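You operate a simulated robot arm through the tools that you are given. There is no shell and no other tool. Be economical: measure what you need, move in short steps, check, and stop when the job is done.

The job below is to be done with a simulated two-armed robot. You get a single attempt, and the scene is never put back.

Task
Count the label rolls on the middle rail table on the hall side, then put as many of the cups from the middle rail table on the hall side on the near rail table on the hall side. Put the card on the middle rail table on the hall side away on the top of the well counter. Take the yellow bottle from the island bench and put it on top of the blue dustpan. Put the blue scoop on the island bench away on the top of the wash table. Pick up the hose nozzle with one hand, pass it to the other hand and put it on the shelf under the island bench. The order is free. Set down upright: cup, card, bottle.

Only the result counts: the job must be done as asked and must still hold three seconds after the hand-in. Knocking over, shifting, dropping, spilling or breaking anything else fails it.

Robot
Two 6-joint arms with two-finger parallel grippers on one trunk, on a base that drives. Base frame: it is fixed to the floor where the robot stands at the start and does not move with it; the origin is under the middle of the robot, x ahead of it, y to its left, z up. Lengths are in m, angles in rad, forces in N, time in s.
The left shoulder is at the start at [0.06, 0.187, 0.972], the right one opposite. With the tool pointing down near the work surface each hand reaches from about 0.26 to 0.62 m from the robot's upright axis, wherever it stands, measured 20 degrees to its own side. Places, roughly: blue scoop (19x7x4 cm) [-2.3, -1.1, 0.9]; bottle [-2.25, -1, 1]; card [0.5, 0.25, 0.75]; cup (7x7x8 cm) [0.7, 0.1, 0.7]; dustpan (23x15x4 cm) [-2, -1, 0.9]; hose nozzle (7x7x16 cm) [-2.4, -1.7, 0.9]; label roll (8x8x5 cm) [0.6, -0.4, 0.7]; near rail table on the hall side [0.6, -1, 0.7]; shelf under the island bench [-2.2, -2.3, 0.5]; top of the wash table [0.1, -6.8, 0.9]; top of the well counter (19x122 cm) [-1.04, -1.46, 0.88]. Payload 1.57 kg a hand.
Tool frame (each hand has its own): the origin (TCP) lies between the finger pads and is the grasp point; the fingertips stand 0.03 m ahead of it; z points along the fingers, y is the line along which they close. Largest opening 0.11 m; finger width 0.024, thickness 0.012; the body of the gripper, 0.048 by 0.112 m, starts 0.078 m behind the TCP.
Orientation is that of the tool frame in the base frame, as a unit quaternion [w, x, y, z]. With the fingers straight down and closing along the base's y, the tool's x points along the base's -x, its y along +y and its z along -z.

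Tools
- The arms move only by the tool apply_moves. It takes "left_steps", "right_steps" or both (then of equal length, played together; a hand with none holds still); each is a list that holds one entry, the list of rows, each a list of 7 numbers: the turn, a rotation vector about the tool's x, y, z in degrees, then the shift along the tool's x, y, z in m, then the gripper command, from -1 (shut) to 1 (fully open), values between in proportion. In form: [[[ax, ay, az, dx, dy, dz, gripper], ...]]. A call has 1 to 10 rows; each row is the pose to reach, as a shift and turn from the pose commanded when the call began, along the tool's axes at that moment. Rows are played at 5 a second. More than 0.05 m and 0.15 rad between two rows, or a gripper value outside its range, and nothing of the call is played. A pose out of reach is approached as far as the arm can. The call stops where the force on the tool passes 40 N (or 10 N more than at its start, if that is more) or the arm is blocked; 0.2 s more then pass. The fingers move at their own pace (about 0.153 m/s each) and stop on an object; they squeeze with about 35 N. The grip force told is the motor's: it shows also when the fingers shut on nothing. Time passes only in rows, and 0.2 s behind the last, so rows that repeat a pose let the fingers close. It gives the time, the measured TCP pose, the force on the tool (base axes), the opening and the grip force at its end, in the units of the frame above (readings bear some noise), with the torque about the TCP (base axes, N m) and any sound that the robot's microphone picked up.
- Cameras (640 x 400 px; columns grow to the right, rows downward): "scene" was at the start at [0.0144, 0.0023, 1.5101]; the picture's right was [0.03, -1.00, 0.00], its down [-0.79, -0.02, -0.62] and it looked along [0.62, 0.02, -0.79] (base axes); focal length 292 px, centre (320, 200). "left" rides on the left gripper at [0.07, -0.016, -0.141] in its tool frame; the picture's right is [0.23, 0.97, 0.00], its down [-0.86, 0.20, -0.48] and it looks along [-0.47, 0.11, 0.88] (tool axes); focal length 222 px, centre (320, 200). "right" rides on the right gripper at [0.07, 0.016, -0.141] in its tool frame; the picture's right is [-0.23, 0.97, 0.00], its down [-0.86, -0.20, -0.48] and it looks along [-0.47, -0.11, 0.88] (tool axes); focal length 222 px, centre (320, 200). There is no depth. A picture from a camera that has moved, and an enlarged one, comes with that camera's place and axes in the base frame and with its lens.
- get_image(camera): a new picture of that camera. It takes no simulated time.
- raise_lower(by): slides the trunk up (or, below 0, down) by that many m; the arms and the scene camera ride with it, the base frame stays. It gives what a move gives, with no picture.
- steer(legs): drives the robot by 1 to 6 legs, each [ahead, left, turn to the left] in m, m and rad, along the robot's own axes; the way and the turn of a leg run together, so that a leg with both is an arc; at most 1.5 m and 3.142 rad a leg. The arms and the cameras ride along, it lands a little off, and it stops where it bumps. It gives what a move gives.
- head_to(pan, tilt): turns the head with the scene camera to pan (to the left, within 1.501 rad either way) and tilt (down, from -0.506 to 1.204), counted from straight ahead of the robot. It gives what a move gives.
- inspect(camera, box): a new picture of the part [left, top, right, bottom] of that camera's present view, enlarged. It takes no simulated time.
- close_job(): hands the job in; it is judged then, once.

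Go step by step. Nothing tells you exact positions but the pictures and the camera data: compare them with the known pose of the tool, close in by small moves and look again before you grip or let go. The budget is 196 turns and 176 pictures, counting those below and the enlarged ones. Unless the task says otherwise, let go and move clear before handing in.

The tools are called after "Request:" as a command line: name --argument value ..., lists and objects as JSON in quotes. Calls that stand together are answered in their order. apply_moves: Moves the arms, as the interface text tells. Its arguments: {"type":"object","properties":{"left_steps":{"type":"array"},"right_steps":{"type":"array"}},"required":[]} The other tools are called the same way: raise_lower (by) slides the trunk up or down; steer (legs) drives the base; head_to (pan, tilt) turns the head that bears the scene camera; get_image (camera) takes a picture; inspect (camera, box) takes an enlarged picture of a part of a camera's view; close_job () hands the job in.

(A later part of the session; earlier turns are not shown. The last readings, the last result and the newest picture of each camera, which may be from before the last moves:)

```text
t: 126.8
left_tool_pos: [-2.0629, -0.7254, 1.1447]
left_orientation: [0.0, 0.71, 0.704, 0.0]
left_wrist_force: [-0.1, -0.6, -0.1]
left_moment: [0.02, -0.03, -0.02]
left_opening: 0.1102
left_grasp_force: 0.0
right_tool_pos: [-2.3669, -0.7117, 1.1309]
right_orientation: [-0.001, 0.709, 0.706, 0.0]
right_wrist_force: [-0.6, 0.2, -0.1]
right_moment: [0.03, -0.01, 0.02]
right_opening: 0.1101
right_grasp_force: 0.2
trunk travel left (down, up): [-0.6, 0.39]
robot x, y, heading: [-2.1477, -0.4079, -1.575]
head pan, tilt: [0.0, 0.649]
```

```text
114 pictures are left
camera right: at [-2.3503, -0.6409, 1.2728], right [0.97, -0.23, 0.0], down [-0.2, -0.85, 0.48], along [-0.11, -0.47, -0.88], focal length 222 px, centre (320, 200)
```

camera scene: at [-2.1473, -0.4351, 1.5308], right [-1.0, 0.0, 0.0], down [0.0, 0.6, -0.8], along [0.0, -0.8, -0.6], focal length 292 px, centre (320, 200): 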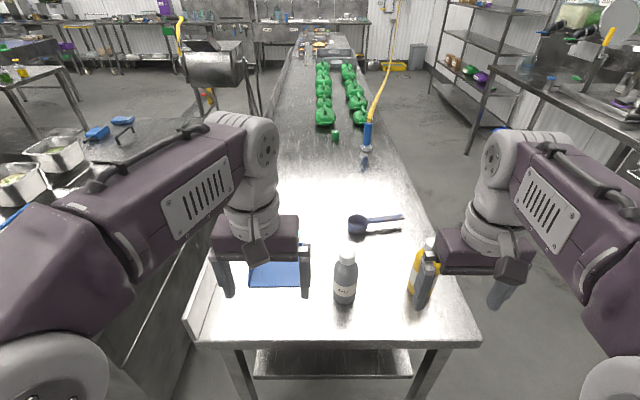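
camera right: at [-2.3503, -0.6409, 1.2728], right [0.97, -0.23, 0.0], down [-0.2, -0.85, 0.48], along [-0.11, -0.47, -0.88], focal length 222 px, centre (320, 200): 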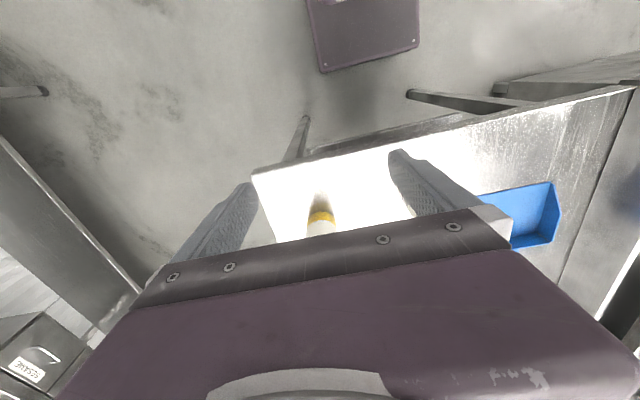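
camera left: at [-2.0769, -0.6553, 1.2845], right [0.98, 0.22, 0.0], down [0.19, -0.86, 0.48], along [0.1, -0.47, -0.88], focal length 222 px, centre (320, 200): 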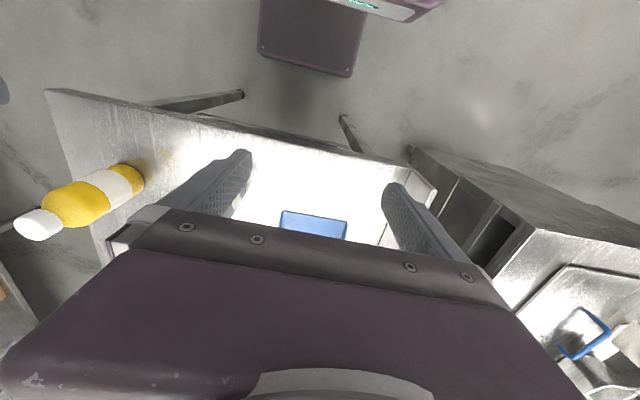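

Yellow bottle at ≈(−2.413,−0.912). The right hand moves above it.

Request:
apply_moves --right_steps '[[[0, 0, 0, -0.045, -0.01, 0, 1], [0, 0, 0, -0.09, -0.02, 0, 1], [0, 0, 0, -0.135, -0.03, 0, 1], [0, 0, 0, -0.18, -0.04, 0, 1], [0, 0, 0, -0.2, -0.046, 0, 1], [0, 0, 0, -0.2, -0.046, 0, 1]]]' --left_steps '[[[0, 0, 0, 0, 0.03, 0, 1], [0, 0, 0, 0, 0.06, 0, 1], [0, 0, 0, 0, 0.09, 0, 1], [0, 0, 0, 0, 0.12, 0, 1], [0, 0, 0, 0, 0.15, 0, 1], [0, 0, 0, 0, 0.16, 0, 1]]]'

Request:
get_image --camera "right"

Request:
get_image --camera "scene"

```text
t: 128.2
left_tool_pos: [-1.9018, -0.7274, 1.1433]
left_orientation: [0.0, 0.711, 0.703, -0.001]
left_wrist_force: [0.0, 0.7, -0.1]
left_moment: [-0.01, 0.05, -0.03]
left_opening: 0.1099
left_grasp_force: 0.2
right_tool_pos: [-2.4138, -0.9091, 1.1304]
right_orientation: [0.0, 0.708, 0.706, -0.001]
right_wrist_force: [0.0, -0.3, 0.5]
right_moment: [0.0, -0.01, 0.02]
right_opening: 0.1099
right_grasp_force: 0.1
trunk travel left (down, up): [-0.6, 0.39]
robot x, y, heading: [-2.1499, -0.4121, -1.576]
head pan, tilt: [0.0, 0.649]
```

```text
113 pictures are left
camera right: at [-2.3967, -0.8389, 1.272], right [0.97, -0.23, 0.0], down [-0.2, -0.85, 0.48], along [-0.11, -0.47, -0.88], focal length 222 px, centre (320, 200)
```

right: 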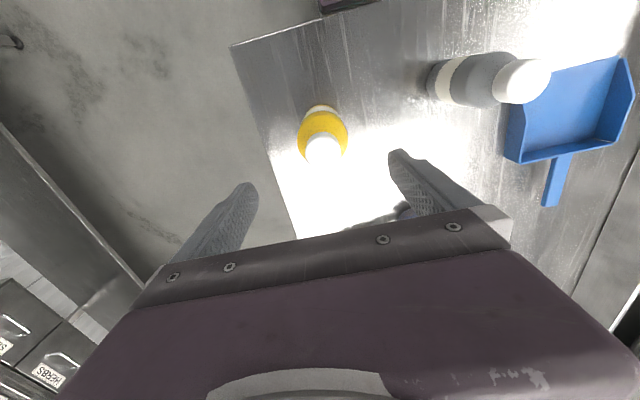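

```text
112 pictures are left
camera scene: at [-2.1469, -0.434, 1.5309], right [-1.0, 0.0, 0.0], down [0.0, 0.6, -0.8], along [0.0, -0.8, -0.6], focal length 292 px, centre (320, 200)
```

scene: 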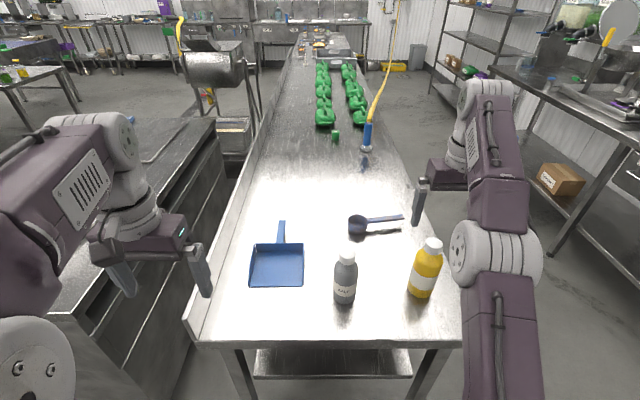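

The bottle is centred under the right hand. I descend to z≈0.99 and grip.

Request:
apply_moves --right_steps '[[[0, 0, 0, 0, 0.005, 0.04, 1], [0, 0, 0, 0, 0.005, 0.08, 1], [0, 0, 0, 0, 0.005, 0.11, 1], [0, 0, 0, 0, 0.005, 0.14, 1], [0, 0, 0, 0, 0.005, 0.14, 0.3], [0, 0, 0, 0, 0.005, 0.14, -0.3], [0, 0, 0, 0, 0.005, 0.14, -1], [0, 0, 0, 0, 0.005, 0.14, -1]]]'

Request:
get_image --camera "right"

Request:
inspect --camera "scene" --box '[220, 180, 480, 342]'

```text
t: 130.1
left_tool_pos: [-1.9026, -0.7279, 1.1432]
left_orientation: [0.0, 0.711, 0.703, -0.001]
left_wrist_force: [-0.4, -0.5, -0.4]
left_moment: [-0.04, -0.02, 0.01]
left_opening: 0.11
left_grasp_force: 0.0
right_tool_pos: [-2.4105, -0.9127, 0.9906]
right_orientation: [0.0, 0.708, 0.706, 0.001]
right_wrist_force: [-0.2, 0.3, 0.6]
right_moment: [-0.07, 0.0, 0.01]
right_opening: 0.0626
right_grasp_force: 35.1
trunk travel left (down, up): [-0.6, 0.39]
robot x, y, heading: [-2.1456, -0.4065, -1.574]
head pan, tilt: [0.0, 0.649]
```

```text
111 pictures are left
camera right: at [-2.3927, -0.8415, 1.1327], right [0.97, -0.23, 0.0], down [-0.2, -0.85, 0.48], along [-0.11, -0.47, -0.88], focal length 222 px, centre (320, 200)
```

right: 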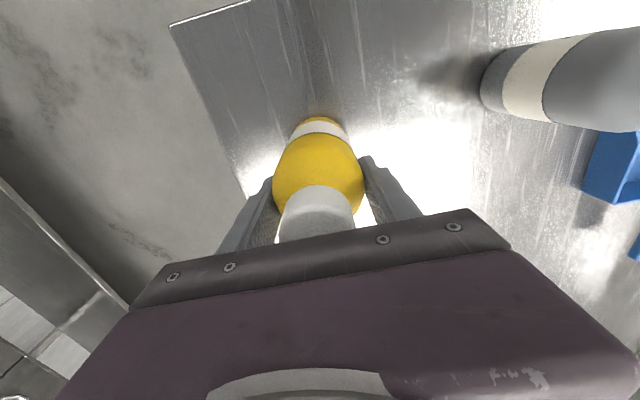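

```text
2.46 times, centred on (350, 261) of scene
camera zoom: at [-2.1476, -0.4358, 1.5308], right [-1.0, 0.0, 0.0], down [0.0, 0.6, -0.8], along [0.0, -0.8, -0.6], focal length 720 px, centre (246, 50)
```

zoom: 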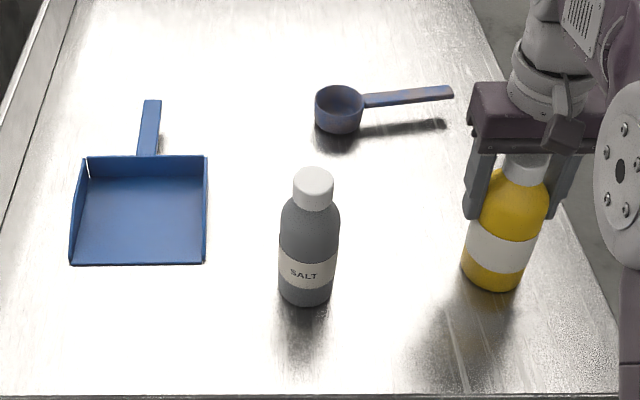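

Bottle gripped. Dustpan floor spans x −1.96…−2.10, y −0.91…−1.04, so the target is (−2.03,−0.97). I lift, pull back towards me, and shift the robot left.

Request:
apply_moves --right_steps '[[[0, 0, 0, 0, 0, -0.04, -1], [0, 0, 0, 0, 0, -0.08, -1], [0, 0, 0, 0, 0, -0.12, -1], [0, 0, 0, 0, 0, -0.16, -1], [0, 0, 0, 0.045, 0, -0.17, -1], [0, 0, 0, 0.09, 0, -0.17, -1], [0, 0, 0, 0.135, 0, -0.17, -1], [0, 0, 0, 0.17, 0, -0.17, -1]]]'

Request:
steer --legs '[[0, 0.2, 0]]'

Request:
apply_moves --right_steps '[[[0, 0, 0, 0, 0.045, 0, -1], [0, 0, 0, 0, 0.09, 0, -1], [0, 0, 0, 0, 0.135, 0, -1], [0, 0, 0, 0, 0.175, 0, -1], [0, 0, 0, -0.045, 0.175, 0, -1], [0, 0, 0, -0.09, 0.175, 0, -1], [0, 0, 0, -0.135, 0.175, 0, -1], [0, 0, 0, -0.18, 0.175, 0, -1], [0, 0, 0, -0.225, 0.175, 0, -1]]]'

Request:
get_image --camera "scene"

Request:
get_image --camera "right"

```text
t: 131.8
left_tool_pos: [-1.9021, -0.7269, 1.1445]
left_orientation: [0.0, 0.711, 0.704, -0.001]
left_wrist_force: [0.0, -0.1, 0.0]
left_moment: [-0.02, -0.01, 0.01]
left_opening: 0.11
left_grasp_force: 0.1
right_tool_pos: [-2.4083, -0.7395, 1.1629]
right_orientation: [0.001, 0.708, 0.706, -0.001]
right_wrist_force: [-0.6, 0.2, -4.8]
right_moment: [-0.08, 0.03, 0.0]
right_opening: 0.0625
right_grasp_force: 35.1
right hand out of reach, approached as far as the arm can: row 4
trunk travel left (down, up): [-0.6, 0.39]
robot x, y, heading: [-2.1453, -0.4112, -1.572]
head pan, tilt: [0.0, 0.649]
```

```text
t: 133.5
left_tool_pos: [-1.7018, -0.7296, 1.1435]
left_orientation: [0.0, 0.712, 0.702, 0.001]
left_wrist_force: [0.7, -0.1, -0.7]
left_moment: [0.0, 0.0, -0.01]
left_opening: 0.1098
left_grasp_force: 0.0
right_tool_pos: [-2.2065, -0.7409, 1.1618]
right_orientation: [0.0, 0.709, 0.705, 0.001]
right_wrist_force: [0.9, -0.1, -4.4]
right_moment: [-0.01, 0.0, 0.03]
right_opening: 0.0625
right_grasp_force: 34.7
trunk travel left (down, up): [-0.6, 0.39]
robot x, y, heading: [-1.9424, -0.4093, -1.575]
head pan, tilt: [0.0, 0.649]
```

```text
t: 135.5
left_tool_pos: [-1.7007, -0.7296, 1.1428]
left_orientation: [0.0, 0.712, 0.703, 0.0]
left_wrist_force: [0.0, 0.2, 0.4]
left_moment: [-0.02, 0.0, 0.02]
left_opening: 0.1096
left_grasp_force: 0.0
right_tool_pos: [-2.0461, -0.9134, 1.1236]
right_orientation: [-0.001, 0.709, 0.705, 0.001]
right_wrist_force: [1.2, -0.4, -5.0]
right_moment: [0.01, -0.01, 0.0]
right_opening: 0.0622
right_grasp_force: 34.5
right hand out of reach, approached as far as the arm can: row 8, 9
trunk travel left (down, up): [-0.6, 0.39]
robot x, y, heading: [-1.9463, -0.4068, -1.576]
head pan, tilt: [0.0, 0.649]
```

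```text
109 pictures are left
camera scene: at [-1.9458, -0.4371, 1.5308], right [-1.0, 0.01, 0.0], down [0.0, 0.61, -0.8], along [0.0, -0.8, -0.61], focal length 292 px, centre (320, 200)
```

scene: 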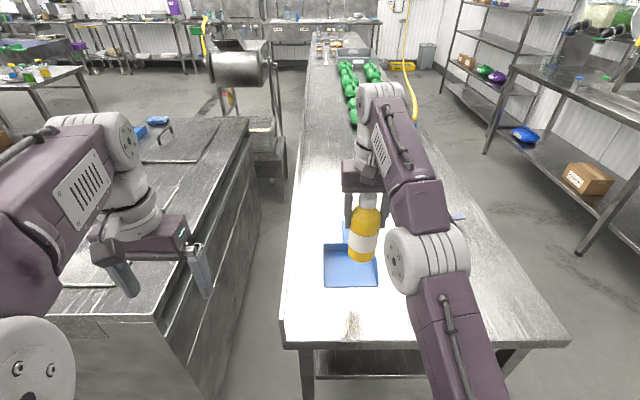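

```text
108 pictures are left
camera right: at [-2.0276, -0.8432, 1.266], right [0.97, -0.23, 0.0], down [-0.2, -0.85, 0.48], along [-0.11, -0.46, -0.88], focal length 222 px, centre (320, 200)
```

right: 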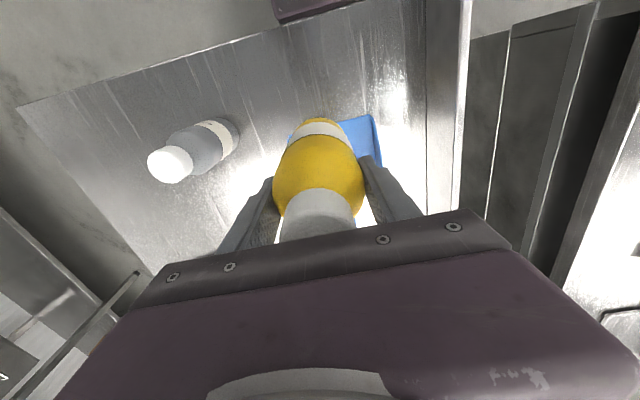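

The bottle is a bit short of the pan's centre; I edge the robot forward 6 cm and look again.

Request:
steer --legs '[[0.06, 0.014, 0]]'

Request:
apply_moves --right_steps '[[[0, 0, 0, 0, 0, 0.04, -1], [0, 0, 0, 0, 0, 0.08, -1], [0, 0, 0, 0, 0, 0.11, -1]]]'

Request:
get_image --camera "right"

Request:
inspect --camera "scene" --box '[260, 180, 460, 305]'

```text
t: 136.4
left_tool_pos: [-1.6874, -0.7885, 1.144]
left_orientation: [0.001, 0.711, 0.703, 0.0]
left_wrist_force: [-0.1, -0.6, -0.4]
left_moment: [-0.01, -0.01, 0.02]
left_opening: 0.11
left_grasp_force: 0.1
right_tool_pos: [-2.0295, -0.9717, 1.1252]
right_orientation: [0.0, 0.709, 0.705, -0.001]
right_wrist_force: [0.1, 0.2, -3.6]
right_moment: [-0.02, -0.02, 0.0]
right_opening: 0.0624
right_grasp_force: 35.0
trunk travel left (down, up): [-0.6, 0.39]
robot x, y, heading: [-1.9298, -0.4661, -1.578]
head pan, tilt: [0.0, 0.649]
```

```text
t: 137.2
left_tool_pos: [-1.6883, -0.7891, 1.1436]
left_orientation: [0.0, 0.711, 0.703, 0.0]
left_wrist_force: [0.1, 0.3, 0.1]
left_moment: [0.01, -0.01, 0.05]
left_opening: 0.1098
left_grasp_force: 0.1
right_tool_pos: [-2.0297, -0.9723, 1.014]
right_orientation: [0.0, 0.709, 0.705, 0.001]
right_wrist_force: [0.0, 0.0, -4.0]
right_moment: [-0.06, -0.02, -0.02]
right_opening: 0.0624
right_grasp_force: 35.1
trunk travel left (down, up): [-0.6, 0.39]
robot x, y, heading: [-1.9325, -0.4685, -1.579]
head pan, tilt: [0.0, 0.649]
```

```text
107 pictures are left
camera right: at [-2.0139, -0.9027, 1.1553], right [0.97, -0.23, 0.0], down [-0.2, -0.85, 0.48], along [-0.11, -0.47, -0.88], focal length 222 px, centre (320, 200)
```

right: 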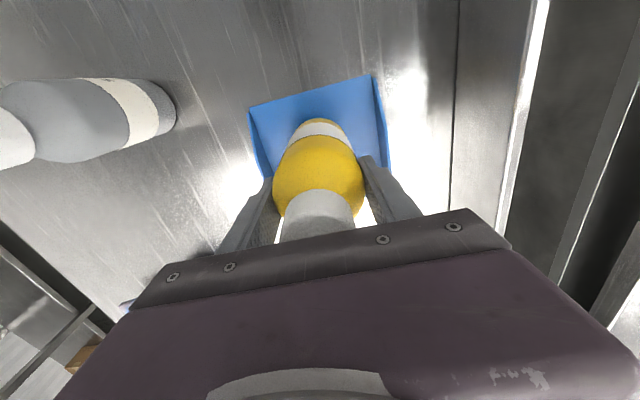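

```text
3.20 times, centred on (360, 242) of scene
camera zoom: at [-1.9321, -0.4964, 1.5308], right [-1.0, 0.0, 0.0], down [0.0, 0.61, -0.8], along [0.0, -0.8, -0.61], focal length 935 px, centre (192, 64)
```

zoom: 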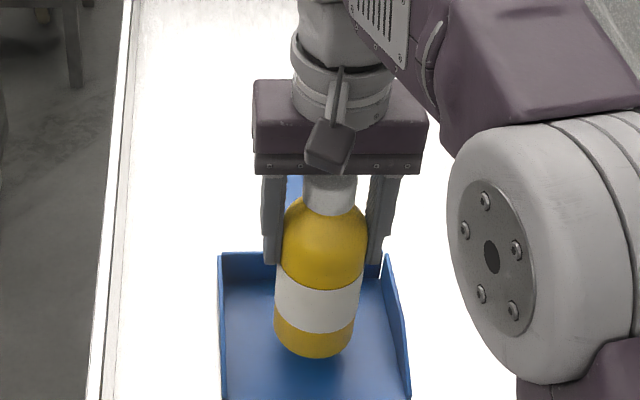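

Bottle is above the pan floor. I lower in small steps to contact.

Request:
apply_moves --right_steps '[[[0, 0, 0, 0, 0, 0.007, -1], [0, 0, 0, 0, 0, 0.012, -1], [0, 0, 0, 0, 0, 0.015, -1]]]'

```text
t: 138.0
left_tool_pos: [-1.6879, -0.7888, 1.1438]
left_orientation: [0.0, 0.712, 0.702, 0.001]
left_wrist_force: [-0.2, -0.3, -0.1]
left_moment: [0.01, -0.01, 0.01]
left_opening: 0.1098
left_grasp_force: 0.1
right_tool_pos: [-2.0328, -0.9722, 0.9995]
right_orientation: [0.0, 0.709, 0.705, 0.0]
right_wrist_force: [-0.9, -0.3, -4.3]
right_moment: [-0.01, 0.03, 0.0]
right_opening: 0.0622
right_grasp_force: 35.0
trunk travel left (down, up): [-0.6, 0.39]
robot x, y, heading: [-1.93, -0.4691, -1.581]
head pan, tilt: [0.0, 0.649]
```

Request:
apply_moves --right_steps '[[[0, 0, 0, 0, 0, 0.002, -1], [0, 0, 0, 0, 0, 0.004, -1]]]'

```text
t: 138.6
left_tool_pos: [-1.6878, -0.7896, 1.1436]
left_orientation: [0.0, 0.712, 0.702, 0.0]
left_wrist_force: [0.5, 1.4, -0.1]
left_moment: [-0.03, 0.01, -0.01]
left_opening: 0.1101
left_grasp_force: 0.1
right_tool_pos: [-2.0309, -0.9735, 0.9941]
right_orientation: [0.0, 0.709, 0.706, 0.0]
right_wrist_force: [-0.3, 0.4, -3.9]
right_moment: [-0.05, -0.02, -0.01]
right_opening: 0.0625
right_grasp_force: 35.1
trunk travel left (down, up): [-0.6, 0.39]
robot x, y, heading: [-1.9311, -0.4674, -1.581]
head pan, tilt: [0.0, 0.649]
```

Request:
apply_moves --right_steps '[[[0, 0, 0, 0, 0, 0.0015, -1], [0, 0, 0, 0, 0, 0.003, -1]]]'

```text
t: 139.2
left_tool_pos: [-1.6882, -0.7894, 1.1438]
left_orientation: [0.0, 0.711, 0.703, 0.0]
left_wrist_force: [0.2, 0.8, -0.1]
left_moment: [-0.01, 0.0, -0.01]
left_opening: 0.1098
left_grasp_force: 0.0
right_tool_pos: [-2.0308, -0.9729, 0.9922]
right_orientation: [0.0, 0.709, 0.705, 0.0]
right_wrist_force: [0.1, -0.6, -3.8]
right_moment: [-0.03, 0.05, 0.02]
right_opening: 0.0624
right_grasp_force: 35.0
trunk travel left (down, up): [-0.6, 0.39]
robot x, y, heading: [-1.9305, -0.4689, -1.575]
head pan, tilt: [0.0, 0.649]
```

Request:
apply_moves --right_steps '[[[0, 0, 0, 0, 0, 0.0015, -1], [0, 0, 0, 0, 0, 0.003, -1]]]'

Request:
inspect --camera "scene" --box '[260, 180, 460, 305]'

```text
t: 139.8
left_tool_pos: [-1.6885, -0.7876, 1.1435]
left_orientation: [0.0, 0.711, 0.703, 0.0]
left_wrist_force: [-0.4, -0.5, -0.8]
left_moment: [-0.02, 0.0, 0.0]
left_opening: 0.1102
left_grasp_force: 0.1
right_tool_pos: [-2.03, -0.9721, 0.9924]
right_orientation: [0.002, 0.709, 0.705, -0.002]
right_wrist_force: [-1.3, -3.1, 19.2]
right_moment: [0.12, 0.09, -0.02]
right_opening: 0.0626
right_grasp_force: 34.9
trunk travel left (down, up): [-0.6, 0.39]
robot x, y, heading: [-1.9332, -0.4644, -1.577]
head pan, tilt: [0.0, 0.649]
```

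```text
3.20 times, centred on (360, 242) of scene
camera zoom: at [-1.9317, -0.4935, 1.5313], right [-1.0, 0.01, 0.0], down [0.0, 0.6, -0.8], along [0.0, -0.8, -0.6], focal length 935 px, centre (192, 64)
```

zoom: 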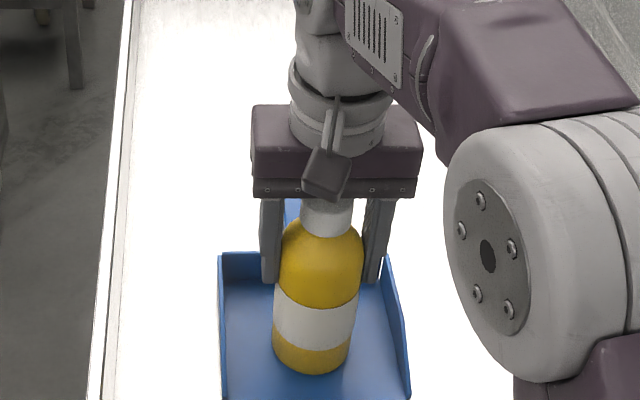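

Contact on the dustpan floor. I ease off, open and rise straight up.

Request:
apply_moves --right_steps '[[[0, 0, 0, 0, 0, -0.0015, -1], [0, 0, 0, 0, 0, -0.0015, -0.3], [0, 0, 0, 0, 0, -0.0015, 0.3], [0, 0, 0, 0, 0, -0.0015, 0.8], [0, 0, 0, 0, 0, -0.0015, 0.8], [0, 0, 0, 0, 0, -0.03, 0.8], [0, 0, 0, 0, 0, -0.07, 0.8], [0, 0, 0, 0, 0, -0.11, 0.8], [0, 0, 0, 0.03, 0, -0.14, 0.8], [0, 0, 0, 0.07, 0, -0.15, 0.8]]]'

Request:
inspect --camera "scene" --box '[220, 100, 540, 310]'

```text
t: 142.0
left_tool_pos: [-1.6874, -0.7857, 1.144]
left_orientation: [0.001, 0.711, 0.704, -0.001]
left_wrist_force: [-0.7, 0.2, -0.7]
left_moment: [-0.04, 0.02, -0.02]
left_opening: 0.1099
left_grasp_force: 0.1
right_tool_pos: [-2.0298, -0.8998, 1.1423]
right_orientation: [0.001, 0.709, 0.706, 0.0]
right_wrist_force: [0.1, 0.4, 0.7]
right_moment: [-0.04, 0.0, 0.03]
right_opening: 0.0988
right_grasp_force: 0.1
trunk travel left (down, up): [-0.6, 0.39]
robot x, y, heading: [-1.9289, -0.4664, -1.576]
head pan, tilt: [0.0, 0.649]
```

```text
1.90 times, centred on (380, 205) of scene
camera zoom: at [-1.932, -0.4929, 1.5309], right [-1.0, 0.0, 0.0], down [0.0, 0.6, -0.8], along [0.0, -0.8, -0.6], focal length 557 px, centre (206, 190)
```

zoom: 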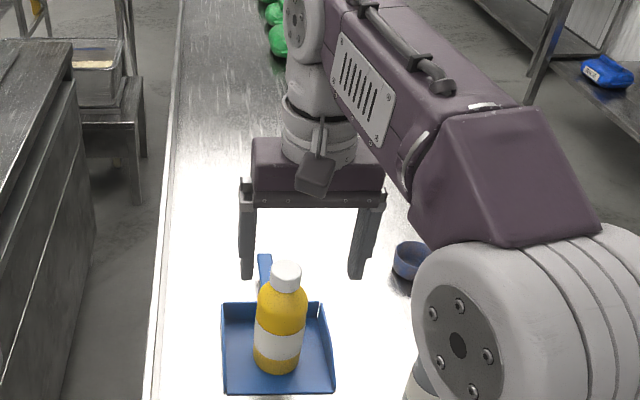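

The bottle stands on the dustpan. I retract, back away, and go round to the bench's far (−x) side, turning in the open area first.

Request:
apply_moves --right_steps '[[[0, 0, 0, 0.04, -0.03, 0, 1], [0, 0, 0, 0.08, -0.06, 0, 1], [0, 0, 0, 0.12, -0.09, 0, 1]]]'

Request:
steer --legs '[[-0.5, 0, 0], [0, 0, 1.573], [-1.05, 0, 0]]'

Request:
head_to --pan -1.0 --tilt 0.5

Request:
get_image --camera "scene"

```text
t: 142.8
left_tool_pos: [-1.6884, -0.787, 1.144]
left_orientation: [0.001, 0.712, 0.703, -0.001]
left_wrist_force: [-0.2, 0.4, 0.2]
left_moment: [-0.04, -0.01, -0.03]
left_opening: 0.1102
left_grasp_force: 0.0
right_tool_pos: [-2.1195, -0.7797, 1.1404]
right_orientation: [0.001, 0.709, 0.706, -0.001]
right_wrist_force: [0.1, 1.2, -0.5]
right_moment: [-0.02, -0.03, -0.03]
right_opening: 0.1101
right_grasp_force: 0.0
trunk travel left (down, up): [-0.6, 0.39]
robot x, y, heading: [-1.9297, -0.4673, -1.574]
head pan, tilt: [0.0, 0.649]
```

```text
t: 154.6
left_tool_pos: [-2.6557, 0.2823, 1.1427]
left_orientation: [-0.001, 0.012, 1.0, 0.0]
left_wrist_force: [-0.3, -0.1, 0.3]
left_moment: [-0.01, 0.03, 0.01]
left_opening: 0.1098
left_grasp_force: 0.0
right_tool_pos: [-2.6658, -0.1497, 1.1394]
right_orientation: [0.0, 0.007, 1.0, 0.0]
right_wrist_force: [0.1, 0.3, 0.4]
right_moment: [0.03, 0.01, 0.02]
right_opening: 0.11
right_grasp_force: 0.1
trunk travel left (down, up): [-0.6, 0.39]
robot x, y, heading: [-2.9771, 0.0419, -0.014]
head pan, tilt: [0.0, 0.649]
```

```text
t: 155.8
left_tool_pos: [-2.6544, 0.2822, 1.1431]
left_orientation: [0.0, 0.012, 1.0, 0.0]
left_wrist_force: [0.5, 1.0, 0.8]
left_moment: [0.0, -0.01, 0.01]
left_opening: 0.1102
left_grasp_force: 0.0
right_tool_pos: [-2.6664, -0.1493, 1.1404]
right_orientation: [0.0, 0.007, 1.0, 0.0]
right_wrist_force: [-0.1, 0.1, -0.7]
right_moment: [-0.01, -0.01, 0.02]
right_opening: 0.11
right_grasp_force: 0.0
trunk travel left (down, up): [-0.6, 0.39]
robot x, y, heading: [-2.978, 0.0398, -0.017]
head pan, tilt: [-1.0, 0.499]
```

```text
103 pictures are left
camera scene: at [-2.9902, -0.0346, 1.5442], right [-0.85, -0.53, 0.0], down [-0.25, 0.41, -0.88], along [0.46, -0.75, -0.48], focal length 292 px, centre (320, 200)
```

scene: 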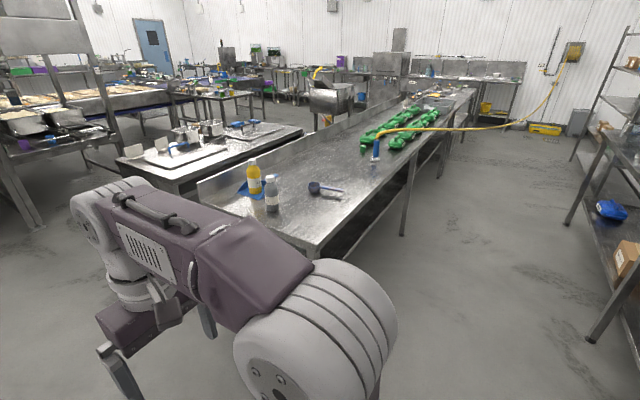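

The yellow hose is attached to the nozzle and runs to a wall reel. I slide right along the aisle to face the nozzle.

Request:
steer --legs '[[0, -1.45, 0.016]]'

Request:
head_to --pan -0.3 --tilt 0.6

Request:
get_image --camera "scene"

```text
t: 163.1
left_tool_pos: [-2.6757, -1.1703, 1.1436]
left_orientation: [-0.001, 0.009, 1.0, -0.001]
left_wrist_force: [0.9, 0.2, 0.8]
left_moment: [-0.02, 0.0, -0.01]
left_opening: 0.1103
left_grasp_force: 0.0
right_tool_pos: [-2.6859, -1.6015, 1.1393]
right_orientation: [0.0, 0.006, 1.0, 0.0]
right_wrist_force: [0.7, -0.4, 0.7]
right_moment: [0.02, -0.03, -0.02]
right_opening: 0.1101
right_grasp_force: 0.2
trunk travel left (down, up): [-0.6, 0.39]
robot x, y, heading: [-2.9967, -1.4073, -0.013]
head pan, tilt: [-1.0, 0.499]
```

```text
t: 164.1
left_tool_pos: [-2.6756, -1.1707, 1.144]
left_orientation: [-0.001, 0.01, 1.0, 0.0]
left_wrist_force: [-0.5, 0.3, -0.7]
left_moment: [-0.04, 0.01, -0.04]
left_opening: 0.1103
left_grasp_force: 0.1
right_tool_pos: [-2.686, -1.6018, 1.14]
right_orientation: [-0.001, 0.006, 1.0, 0.0]
right_wrist_force: [-0.2, 0.2, 0.4]
right_moment: [-0.01, 0.0, -0.02]
right_opening: 0.11
right_grasp_force: 0.0
trunk travel left (down, up): [-0.6, 0.39]
robot x, y, heading: [-2.9972, -1.4138, -0.012]
head pan, tilt: [-0.3, 0.6]
```

```text
102 pictures are left
camera scene: at [-2.9744, -1.4373, 1.5351], right [-0.31, -0.95, 0.0], down [-0.54, 0.17, -0.83], along [0.78, -0.25, -0.56], focal length 292 px, centre (320, 200)
```

scene: 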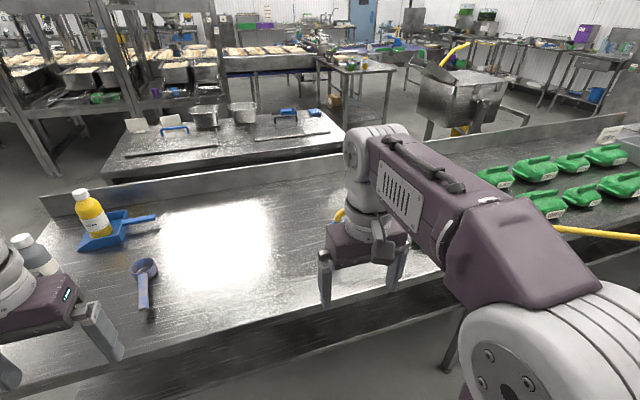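

The right hand hides the nozzle; I check with its camera and look from a pulled-back head angle.

Request:
get_image --camera "right"

Request:
head_to --pan -1.0 --tilt 0.75

Request:
get_image --camera "scene"

```text
101 pictures are left
camera right: at [-2.7553, -1.5836, 1.2817], right [0.24, 0.97, 0.0], down [0.85, -0.21, 0.48], along [0.47, -0.12, -0.88], focal length 222 px, centre (320, 200)
```

right: 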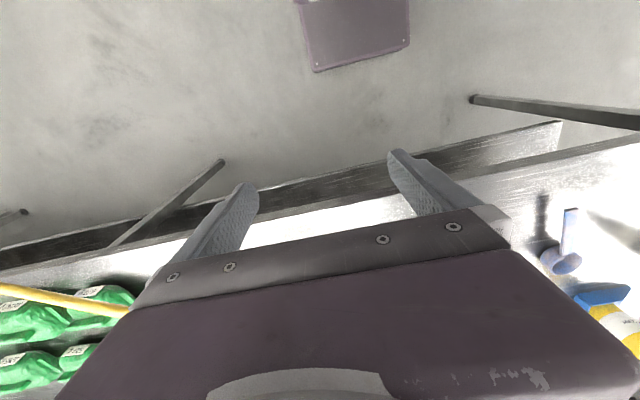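

```text
t: 165.2
left_tool_pos: [-2.6752, -1.1703, 1.1444]
left_orientation: [-0.001, 0.01, 1.0, 0.0]
left_wrist_force: [0.0, -0.5, -0.1]
left_moment: [0.01, -0.01, 0.0]
left_opening: 0.1097
left_grasp_force: 0.2
right_tool_pos: [-2.6854, -1.6019, 1.1397]
right_orientation: [0.0, 0.007, 1.0, 0.0]
right_wrist_force: [0.6, 0.2, 0.3]
right_moment: [0.02, -0.01, -0.03]
right_opening: 0.11
right_grasp_force: 0.1
trunk travel left (down, up): [-0.6, 0.39]
robot x, y, heading: [-2.9988, -1.4106, -0.013]
head pan, tilt: [-1.0, 0.75]
```

```text
100 pictures are left
camera scene: at [-3.0145, -1.4803, 1.5223], right [-0.85, -0.53, 0.0], down [-0.36, 0.58, -0.73], along [0.39, -0.62, -0.68], focal length 292 px, centre (320, 200)
```

scene: 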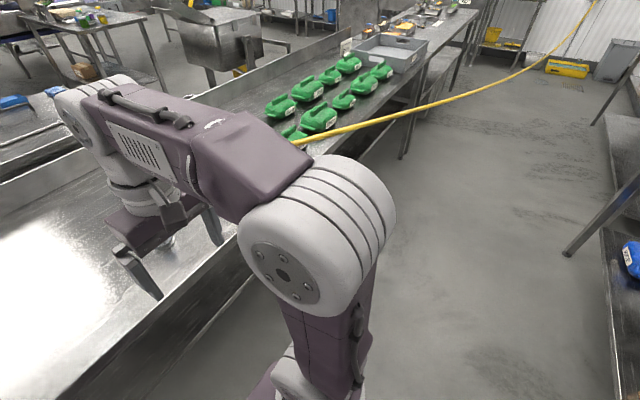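

The hose spans to the reel; the nozzle stands head-down with the hose from its top, so a horizontal grasp suits. I lower the trunk to look at the shelf under the bench.

Request:
raise_lower --by -0.45

Request:
head_to --pan 0.0 --tilt 0.5

Request:
get_image --camera "scene"

Request:
head_to --pan -0.9 --tilt 0.4

Request:
get_image --camera "scene"

```text
refused: -0.45 is not a number from -0.4 to 0.4
```

```text
t: 166.5
left_tool_pos: [-2.6763, -1.1698, 1.1446]
left_orientation: [-0.001, 0.01, 1.0, 0.0]
left_wrist_force: [-0.4, 0.8, 0.2]
left_moment: [0.05, 0.01, -0.02]
left_opening: 0.1097
left_grasp_force: 0.1
right_tool_pos: [-2.6871, -1.6013, 1.1394]
right_orientation: [0.0, 0.006, 1.0, 0.0]
right_wrist_force: [0.5, -0.5, -0.2]
right_moment: [-0.03, 0.0, 0.02]
right_opening: 0.11
right_grasp_force: 0.0
trunk travel left (down, up): [-0.6, 0.39]
robot x, y, heading: [-2.9958, -1.4122, -0.012]
head pan, tilt: [0.0, 0.499]
```

```text
99 pictures are left
camera scene: at [-2.9675, -1.4113, 1.5442], right [-0.01, -1.0, 0.0], down [-0.48, 0.01, -0.88], along [0.88, -0.01, -0.48], focal length 292 px, centre (320, 200)
```

scene: 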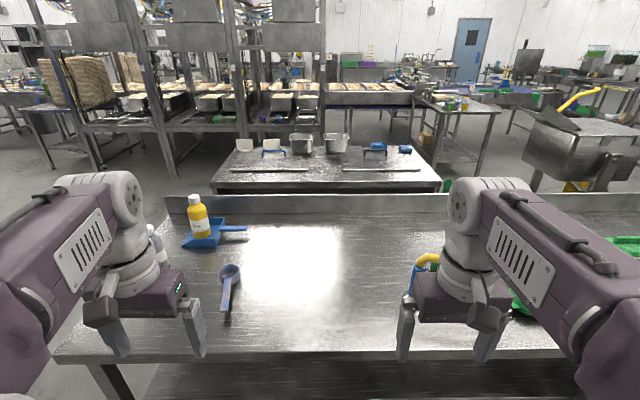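

```text
t: 167.7
left_tool_pos: [-2.6763, -1.172, 1.1445]
left_orientation: [0.0, 0.01, 1.0, 0.0]
left_wrist_force: [-0.4, -0.5, 0.5]
left_moment: [0.02, -0.01, 0.02]
left_opening: 0.1102
left_grasp_force: 0.0
right_tool_pos: [-2.6858, -1.6024, 1.1393]
right_orientation: [0.0, 0.006, 1.0, 0.0]
right_wrist_force: [-0.2, -0.3, -0.3]
right_moment: [0.0, 0.01, -0.01]
right_opening: 0.1099
right_grasp_force: 0.1
trunk travel left (down, up): [-0.6, 0.39]
robot x, y, heading: [-2.9937, -1.4137, -0.015]
head pan, tilt: [-0.901, 0.4]
```

```text
98 pictures are left
camera scene: at [-3.0017, -1.4832, 1.5533], right [-0.79, -0.61, 0.0], down [-0.24, 0.31, -0.92], along [0.56, -0.73, -0.39], focal length 292 px, centre (320, 200)
```

scene: 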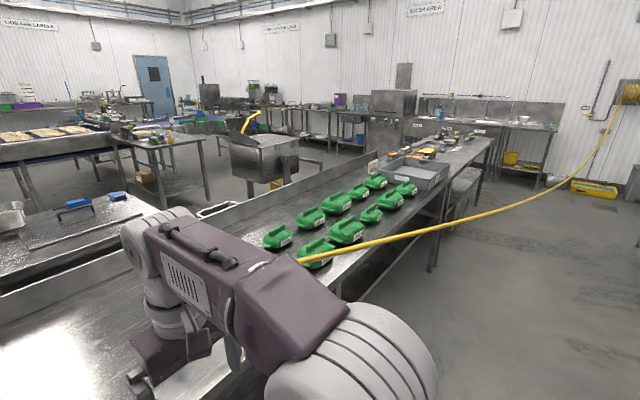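

Request:
raise_lower --by -0.4

Request:
head_to --pan 0.0 --tilt 0.6

Request:
get_image --camera "scene"

Request:
get_image --camera "right"

```text
t: 171.5
left_tool_pos: [-2.6766, -1.1694, 0.7429]
left_orientation: [0.0, 0.009, 1.0, 0.0]
left_wrist_force: [0.0, 0.2, -0.8]
left_moment: [0.02, 0.04, 0.01]
left_opening: 0.1102
left_grasp_force: 0.0
right_tool_pos: [-2.6864, -1.6016, 0.7402]
right_orientation: [0.0, 0.006, 1.0, 0.0]
right_wrist_force: [-0.1, 0.4, 0.5]
right_moment: [-0.04, 0.01, -0.01]
right_opening: 0.11
right_grasp_force: 0.0
trunk travel left (down, up): [-0.2, 0.79]
robot x, y, heading: [-2.9955, -1.4114, -0.01]
head pan, tilt: [-0.901, 0.4]
```

```text
t: 172.7
left_tool_pos: [-2.6753, -1.1693, 0.7438]
left_orientation: [0.0, 0.01, 1.0, -0.001]
left_wrist_force: [-0.3, -0.7, -0.2]
left_moment: [-0.03, 0.01, -0.03]
left_opening: 0.11
left_grasp_force: 0.0
right_tool_pos: [-2.6862, -1.6011, 0.739]
right_orientation: [0.0, 0.007, 1.0, 0.001]
right_wrist_force: [-0.1, -0.3, -0.1]
right_moment: [0.02, 0.03, 0.03]
right_opening: 0.1102
right_grasp_force: 0.2
trunk travel left (down, up): [-0.2, 0.79]
robot x, y, heading: [-2.9978, -1.4122, -0.009]
head pan, tilt: [0.0, 0.6]
```

```text
97 pictures are left
camera scene: at [-2.9701, -1.4112, 1.1351], right [-0.01, -1.0, 0.0], down [-0.56, 0.01, -0.83], along [0.83, -0.01, -0.56], focal length 292 px, centre (320, 200)
```

scene: 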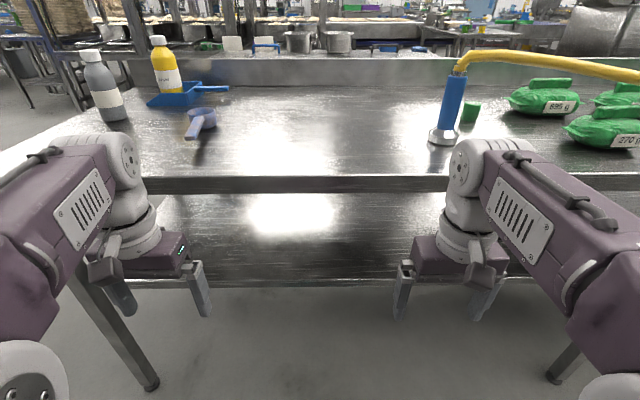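

```text
96 pictures are left
camera right: at [-2.7553, -1.5836, 0.8817], right [0.24, 0.97, 0.0], down [0.85, -0.21, 0.48], along [0.47, -0.12, -0.88], focal length 222 px, centre (320, 200)
```

right: 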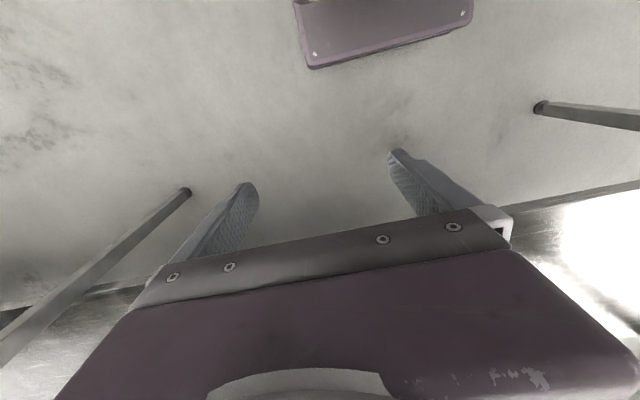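

Clear view: shelf top z≈0.51 (west edge x≈−2.44), bench underside ≈0.85, nozzle at ≈(−2.335,−1.70) from 0.88 to ≈1.03 with the hose leaving its top towards −y. Plan: left hand grips low from +y side, passes to right hand (pointing +x), which sets it on the shelf. I raise the trunk and reposition.

Request:
raise_lower --by 0.4

Request:
steer --legs '[[0.09, -0.17, 0.01]]'

Request:
head_to --pan -0.15 --tilt 0.7

Request:
get_image --camera "scene"

```text
t: 176.5
left_tool_pos: [-2.6765, -1.1711, 1.144]
left_orientation: [0.0, 0.009, 1.0, 0.0]
left_wrist_force: [0.8, 1.2, -0.1]
left_moment: [0.0, -0.03, -0.01]
left_opening: 0.1098
left_grasp_force: 0.1
right_tool_pos: [-2.6855, -1.6031, 1.1405]
right_orientation: [0.0, 0.005, 1.0, 0.0]
right_wrist_force: [0.4, -0.3, -0.3]
right_moment: [0.02, 0.05, 0.0]
right_opening: 0.1102
right_grasp_force: 0.1
trunk travel left (down, up): [-0.6, 0.39]
robot x, y, heading: [-2.9987, -1.4094, -0.015]
head pan, tilt: [0.0, 0.6]
```

```text
t: 178.1
left_tool_pos: [-2.5884, -1.338, 1.1436]
left_orientation: [0.0, 0.005, 1.0, 0.0]
left_wrist_force: [0.0, -0.1, 0.0]
left_moment: [0.01, 0.02, -0.01]
left_opening: 0.1098
left_grasp_force: 0.0
right_tool_pos: [-2.5958, -1.771, 1.1408]
right_orientation: [0.001, 0.001, 1.0, 0.0]
right_wrist_force: [-0.2, -0.4, 0.4]
right_moment: [0.0, -0.03, 0.0]
right_opening: 0.1101
right_grasp_force: 0.2
trunk travel left (down, up): [-0.6, 0.39]
robot x, y, heading: [-2.9097, -1.581, 0.001]
head pan, tilt: [0.0, 0.6]
```

```text
t: 178.8
left_tool_pos: [-2.5894, -1.3385, 1.1447]
left_orientation: [0.0, 0.005, 1.0, 0.0]
left_wrist_force: [0.2, -0.7, -1.4]
left_moment: [0.0, -0.02, 0.04]
left_opening: 0.1101
left_grasp_force: 0.0
right_tool_pos: [-2.5953, -1.7706, 1.1401]
right_orientation: [0.0, 0.001, 1.0, 0.0]
right_wrist_force: [-0.6, 1.2, -0.6]
right_moment: [-0.04, -0.01, 0.0]
right_opening: 0.1101
right_grasp_force: 0.0
trunk travel left (down, up): [-0.6, 0.39]
robot x, y, heading: [-2.9047, -1.5812, 0.001]
head pan, tilt: [-0.15, 0.7]
```

```text
95 pictures are left
camera scene: at [-2.8854, -1.5949, 1.5265], right [-0.15, -0.99, 0.0], down [-0.64, 0.1, -0.77], along [0.76, -0.12, -0.64], focal length 292 px, centre (320, 200)
```

scene: 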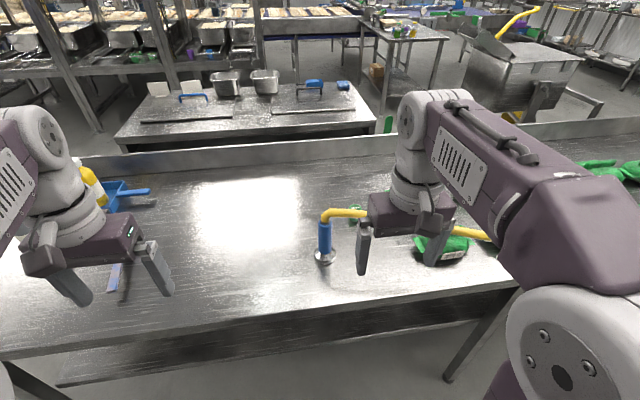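

I yaw the left hand 60° towards the nozzle while moving closer, then will tilt it.

Request:
apply_moves --left_steps '[[[0, 0, 8.5, -0.01, -0.02, 0, 1], [0, 0, 17, -0.02, -0.04, 0, 1], [0, 0, 25.5, -0.03, -0.06, 0, 1], [0, 0, 34, -0.04, -0.08, 0, 1], [0, 0, 42.5, -0.05, -0.1, 0, 1], [0, 0, 51, -0.06, -0.12, 0, 1], [0, 0, 59.5, -0.07, -0.14, 0, 1]]]'

Request:
apply_moves --left_steps '[[[0, -7.9, 0, 0, 0, 0, 1], [0, -15.8, 0, 0, 0, 0.01, 1], [0, -23.7, 0, 0, 0, 0.02, 1], [0, -31.6, 0, 0, 0, 0.03, 1], [0, -39.5, 0, 0, 0, 0.04, 1], [0, -47.4, 0, 0, 0, 0.05, 1], [0, -55, 0, 0, 0, 0.06, 1]]]'

Request:
get_image --camera "left"

Request:
get_image --camera "scene"

```text
t: 180.4
left_tool_pos: [-2.5201, -1.4787, 1.1437]
left_orientation: [0.0, 0.501, 0.865, 0.0]
left_wrist_force: [-0.3, -0.7, 0.3]
left_moment: [0.03, 0.0, -0.01]
left_opening: 0.1105
left_grasp_force: 0.0
right_tool_pos: [-2.5944, -1.7694, 1.1403]
right_orientation: [0.0, 0.001, 1.0, 0.0]
right_wrist_force: [-0.3, -0.9, 0.2]
right_moment: [0.02, -0.01, 0.02]
right_opening: 0.1099
right_grasp_force: 0.0
trunk travel left (down, up): [-0.6, 0.39]
robot x, y, heading: [-2.9088, -1.582, -0.002]
head pan, tilt: [-0.15, 0.7]
```

```text
t: 182.0
left_tool_pos: [-2.5204, -1.4772, 1.0833]
left_orientation: [0.401, 0.443, 0.768, -0.231]
left_wrist_force: [0.2, 0.0, 0.7]
left_moment: [0.01, 0.01, 0.03]
left_opening: 0.11
left_grasp_force: 0.0
right_tool_pos: [-2.5953, -1.7683, 1.1402]
right_orientation: [0.0, 0.002, 1.0, -0.001]
right_wrist_force: [0.5, 0.6, 0.2]
right_moment: [0.01, 0.05, 0.0]
right_opening: 0.1099
right_grasp_force: 0.1
trunk travel left (down, up): [-0.6, 0.39]
robot x, y, heading: [-2.9125, -1.5825, -0.001]
head pan, tilt: [-0.15, 0.7]
```

```text
94 pictures are left
camera left: at [-2.612, -1.3499, 1.1066], right [0.78, 0.6, -0.19], down [0.22, 0.02, 0.98], along [0.59, -0.8, -0.12], focal length 222 px, centre (320, 200)
```

left: 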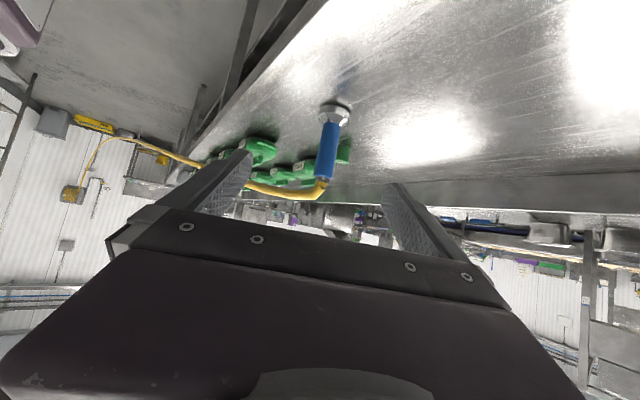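

```text
93 pictures are left
camera scene: at [-2.8852, -1.5937, 1.5265], right [-0.15, -0.99, 0.0], down [-0.64, 0.1, -0.76], along [0.76, -0.12, -0.64], focal length 292 px, centre (320, 200)
```

scene: 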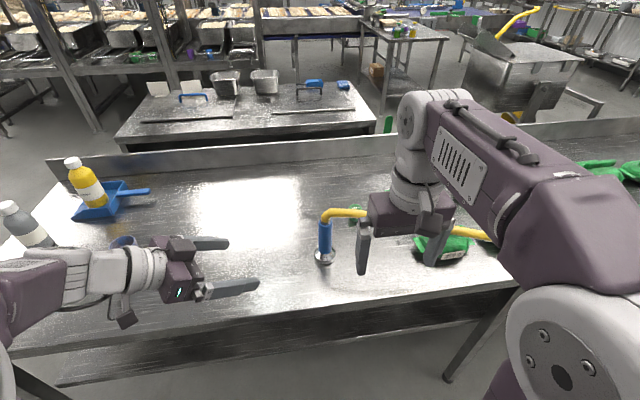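

Orientation works; nozzle ≈(−2.366,−1.69). I advance to a pre-grasp 11 cm short.

Request:
apply_moves --left_steps '[[[0, 0, 0, -0.007, 0.007, 0.04, 1], [0, 0, 0, -0.014, 0.014, 0.08, 1], [0, 0, 0, -0.021, 0.021, 0.12, 1], [0, 0, 0, -0.027, 0.0265, 0.16, 1], [0, 0, 0, -0.027, 0.0265, 0.19, 1], [0, 0, 0, -0.027, 0.0265, 0.19, 1]]]'

Request:
get_image --camera "left"

Request:
inspect --camera "scene" --box '[200, 170, 440, 320]'

```text
t: 183.4
left_tool_pos: [-2.4116, -1.6136, 0.996]
left_orientation: [0.401, 0.444, 0.768, -0.231]
left_wrist_force: [-0.4, 0.0, -0.2]
left_moment: [0.01, 0.01, -0.01]
left_opening: 0.1102
left_grasp_force: 0.0
right_tool_pos: [-2.5965, -1.7696, 1.1397]
right_orientation: [0.001, 0.002, 1.0, 0.0]
right_wrist_force: [-0.6, 0.6, -0.3]
right_moment: [-0.03, -0.01, 0.0]
right_opening: 0.11
right_grasp_force: 0.0
trunk travel left (down, up): [-0.6, 0.39]
robot x, y, heading: [-2.91, -1.5816, 0.0]
head pan, tilt: [-0.15, 0.7]
```

```text
92 pictures are left
camera left: at [-2.5036, -1.4857, 1.0199], right [0.78, 0.6, -0.19], down [0.22, 0.01, 0.98], along [0.59, -0.8, -0.12], focal length 222 px, centre (320, 200)
```

left: 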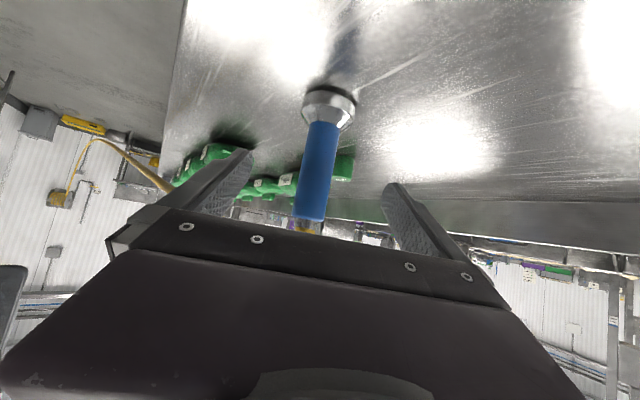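

```text
2.67 times, centred on (320, 245) of scene
camera zoom: at [-2.8862, -1.5941, 1.5265], right [-0.15, -0.99, 0.0], down [-0.64, 0.1, -0.77], along [0.76, -0.12, -0.64], focal length 780 px, centre (320, 80)
```

zoom: 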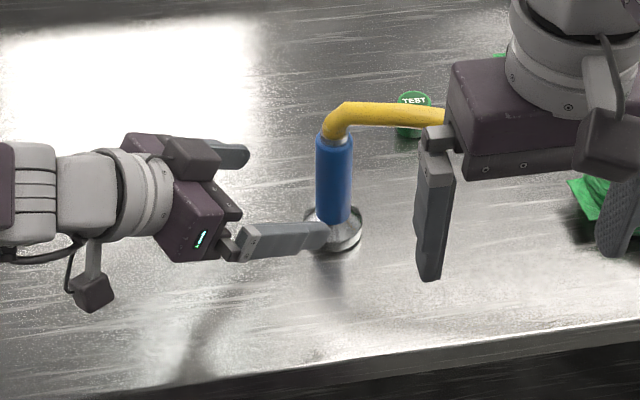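

Aligned within a few mm. I advance 10.5 cm and close.

Request:
apply_moves --left_steps '[[[0, 0, 0, 0, -0.002, 0.04, 1], [0, 0, 0, 0, -0.003, 0.08, 1], [0, 0, 0, 0, -0.003, 0.105, 1], [0, 0, 0, 0, -0.003, 0.105, 1]]]'

Request:
inspect --camera "scene" --box '[200, 170, 440, 320]'

Request:
get_image --camera "left"

```text
t: 184.4
left_tool_pos: [-2.3703, -1.6894, 0.9367]
left_orientation: [0.4, 0.444, 0.768, -0.23]
left_wrist_force: [0.1, -0.4, 0.3]
left_moment: [0.04, 0.02, 0.0]
left_opening: 0.1099
left_grasp_force: 0.1
right_tool_pos: [-2.5964, -1.7686, 1.1404]
right_orientation: [-0.001, 0.001, 1.0, 0.0]
right_wrist_force: [0.1, 0.8, 0.5]
right_moment: [-0.02, 0.0, -0.02]
right_opening: 0.1101
right_grasp_force: 0.0
trunk travel left (down, up): [-0.6, 0.39]
robot x, y, heading: [-2.9069, -1.58, -0.002]
head pan, tilt: [-0.15, 0.7]
```

```text
2.67 times, centred on (320, 245) of scene
camera zoom: at [-2.8859, -1.5942, 1.5265], right [-0.15, -0.99, 0.0], down [-0.64, 0.1, -0.77], along [0.76, -0.12, -0.64], focal length 780 px, centre (320, 80)
```

zoom: 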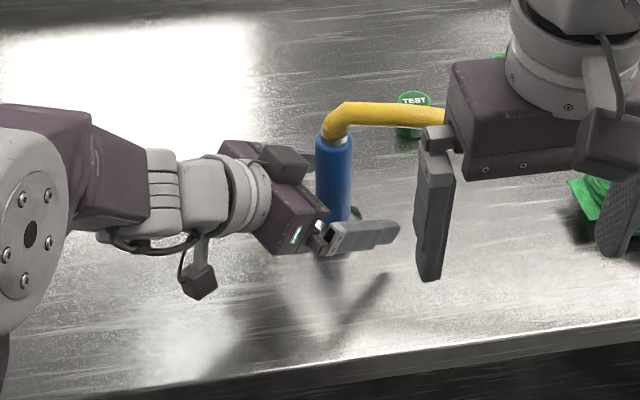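

```text
89 pictures are left
camera left: at [-2.4625, -1.5619, 0.9598], right [0.78, 0.6, -0.19], down [0.22, 0.01, 0.98], along [0.59, -0.8, -0.12], focal length 222 px, centre (320, 200)
```

left: 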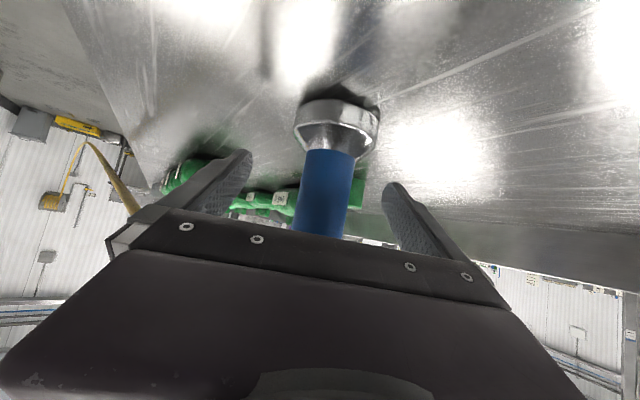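

The nozzle's blue body is between the pads. I close the left gripper.

Request:
apply_moves --left_steps '[[[0, 0, 0, 0, 0.002, 0, 0.3], [0, 0, 0, 0, 0.002, 0, -0.3], [0, 0, 0, 0, 0.002, 0, -1], [0, 0, 0, 0, 0.002, 0, -1], [0, 0, 0, 0, 0.002, 0, -1]]]'

Request:
get_image --camera "left"

```text
t: 185.6
left_tool_pos: [-2.3696, -1.6874, 0.9376]
left_orientation: [0.4, 0.444, 0.768, -0.231]
left_wrist_force: [1.2, 0.7, 0.9]
left_moment: [-0.05, 0.04, 0.02]
left_opening: 0.0348
left_grasp_force: 35.3
right_tool_pos: [-2.5963, -1.7685, 1.1398]
right_orientation: [-0.001, 0.001, 1.0, 0.0]
right_wrist_force: [-0.4, 0.0, 0.6]
right_moment: [-0.05, 0.0, -0.01]
right_opening: 0.1099
right_grasp_force: 0.1
trunk travel left (down, up): [-0.6, 0.39]
robot x, y, heading: [-2.9085, -1.579, -0.002]
head pan, tilt: [-0.15, 0.7]
```

```text
88 pictures are left
camera left: at [-2.4608, -1.5607, 0.9602], right [0.78, 0.6, -0.19], down [0.22, 0.01, 0.97], along [0.59, -0.8, -0.12], focal length 222 px, centre (320, 200)
```

left: 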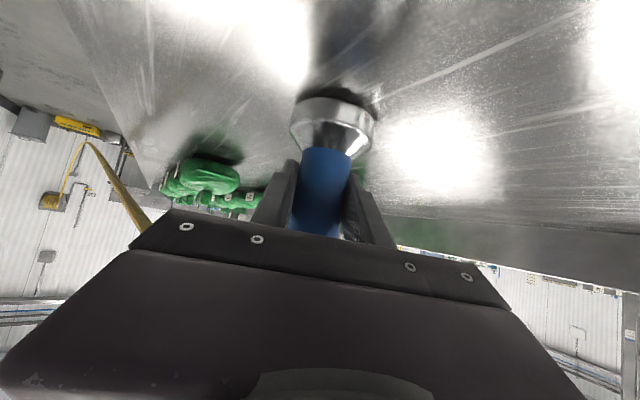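

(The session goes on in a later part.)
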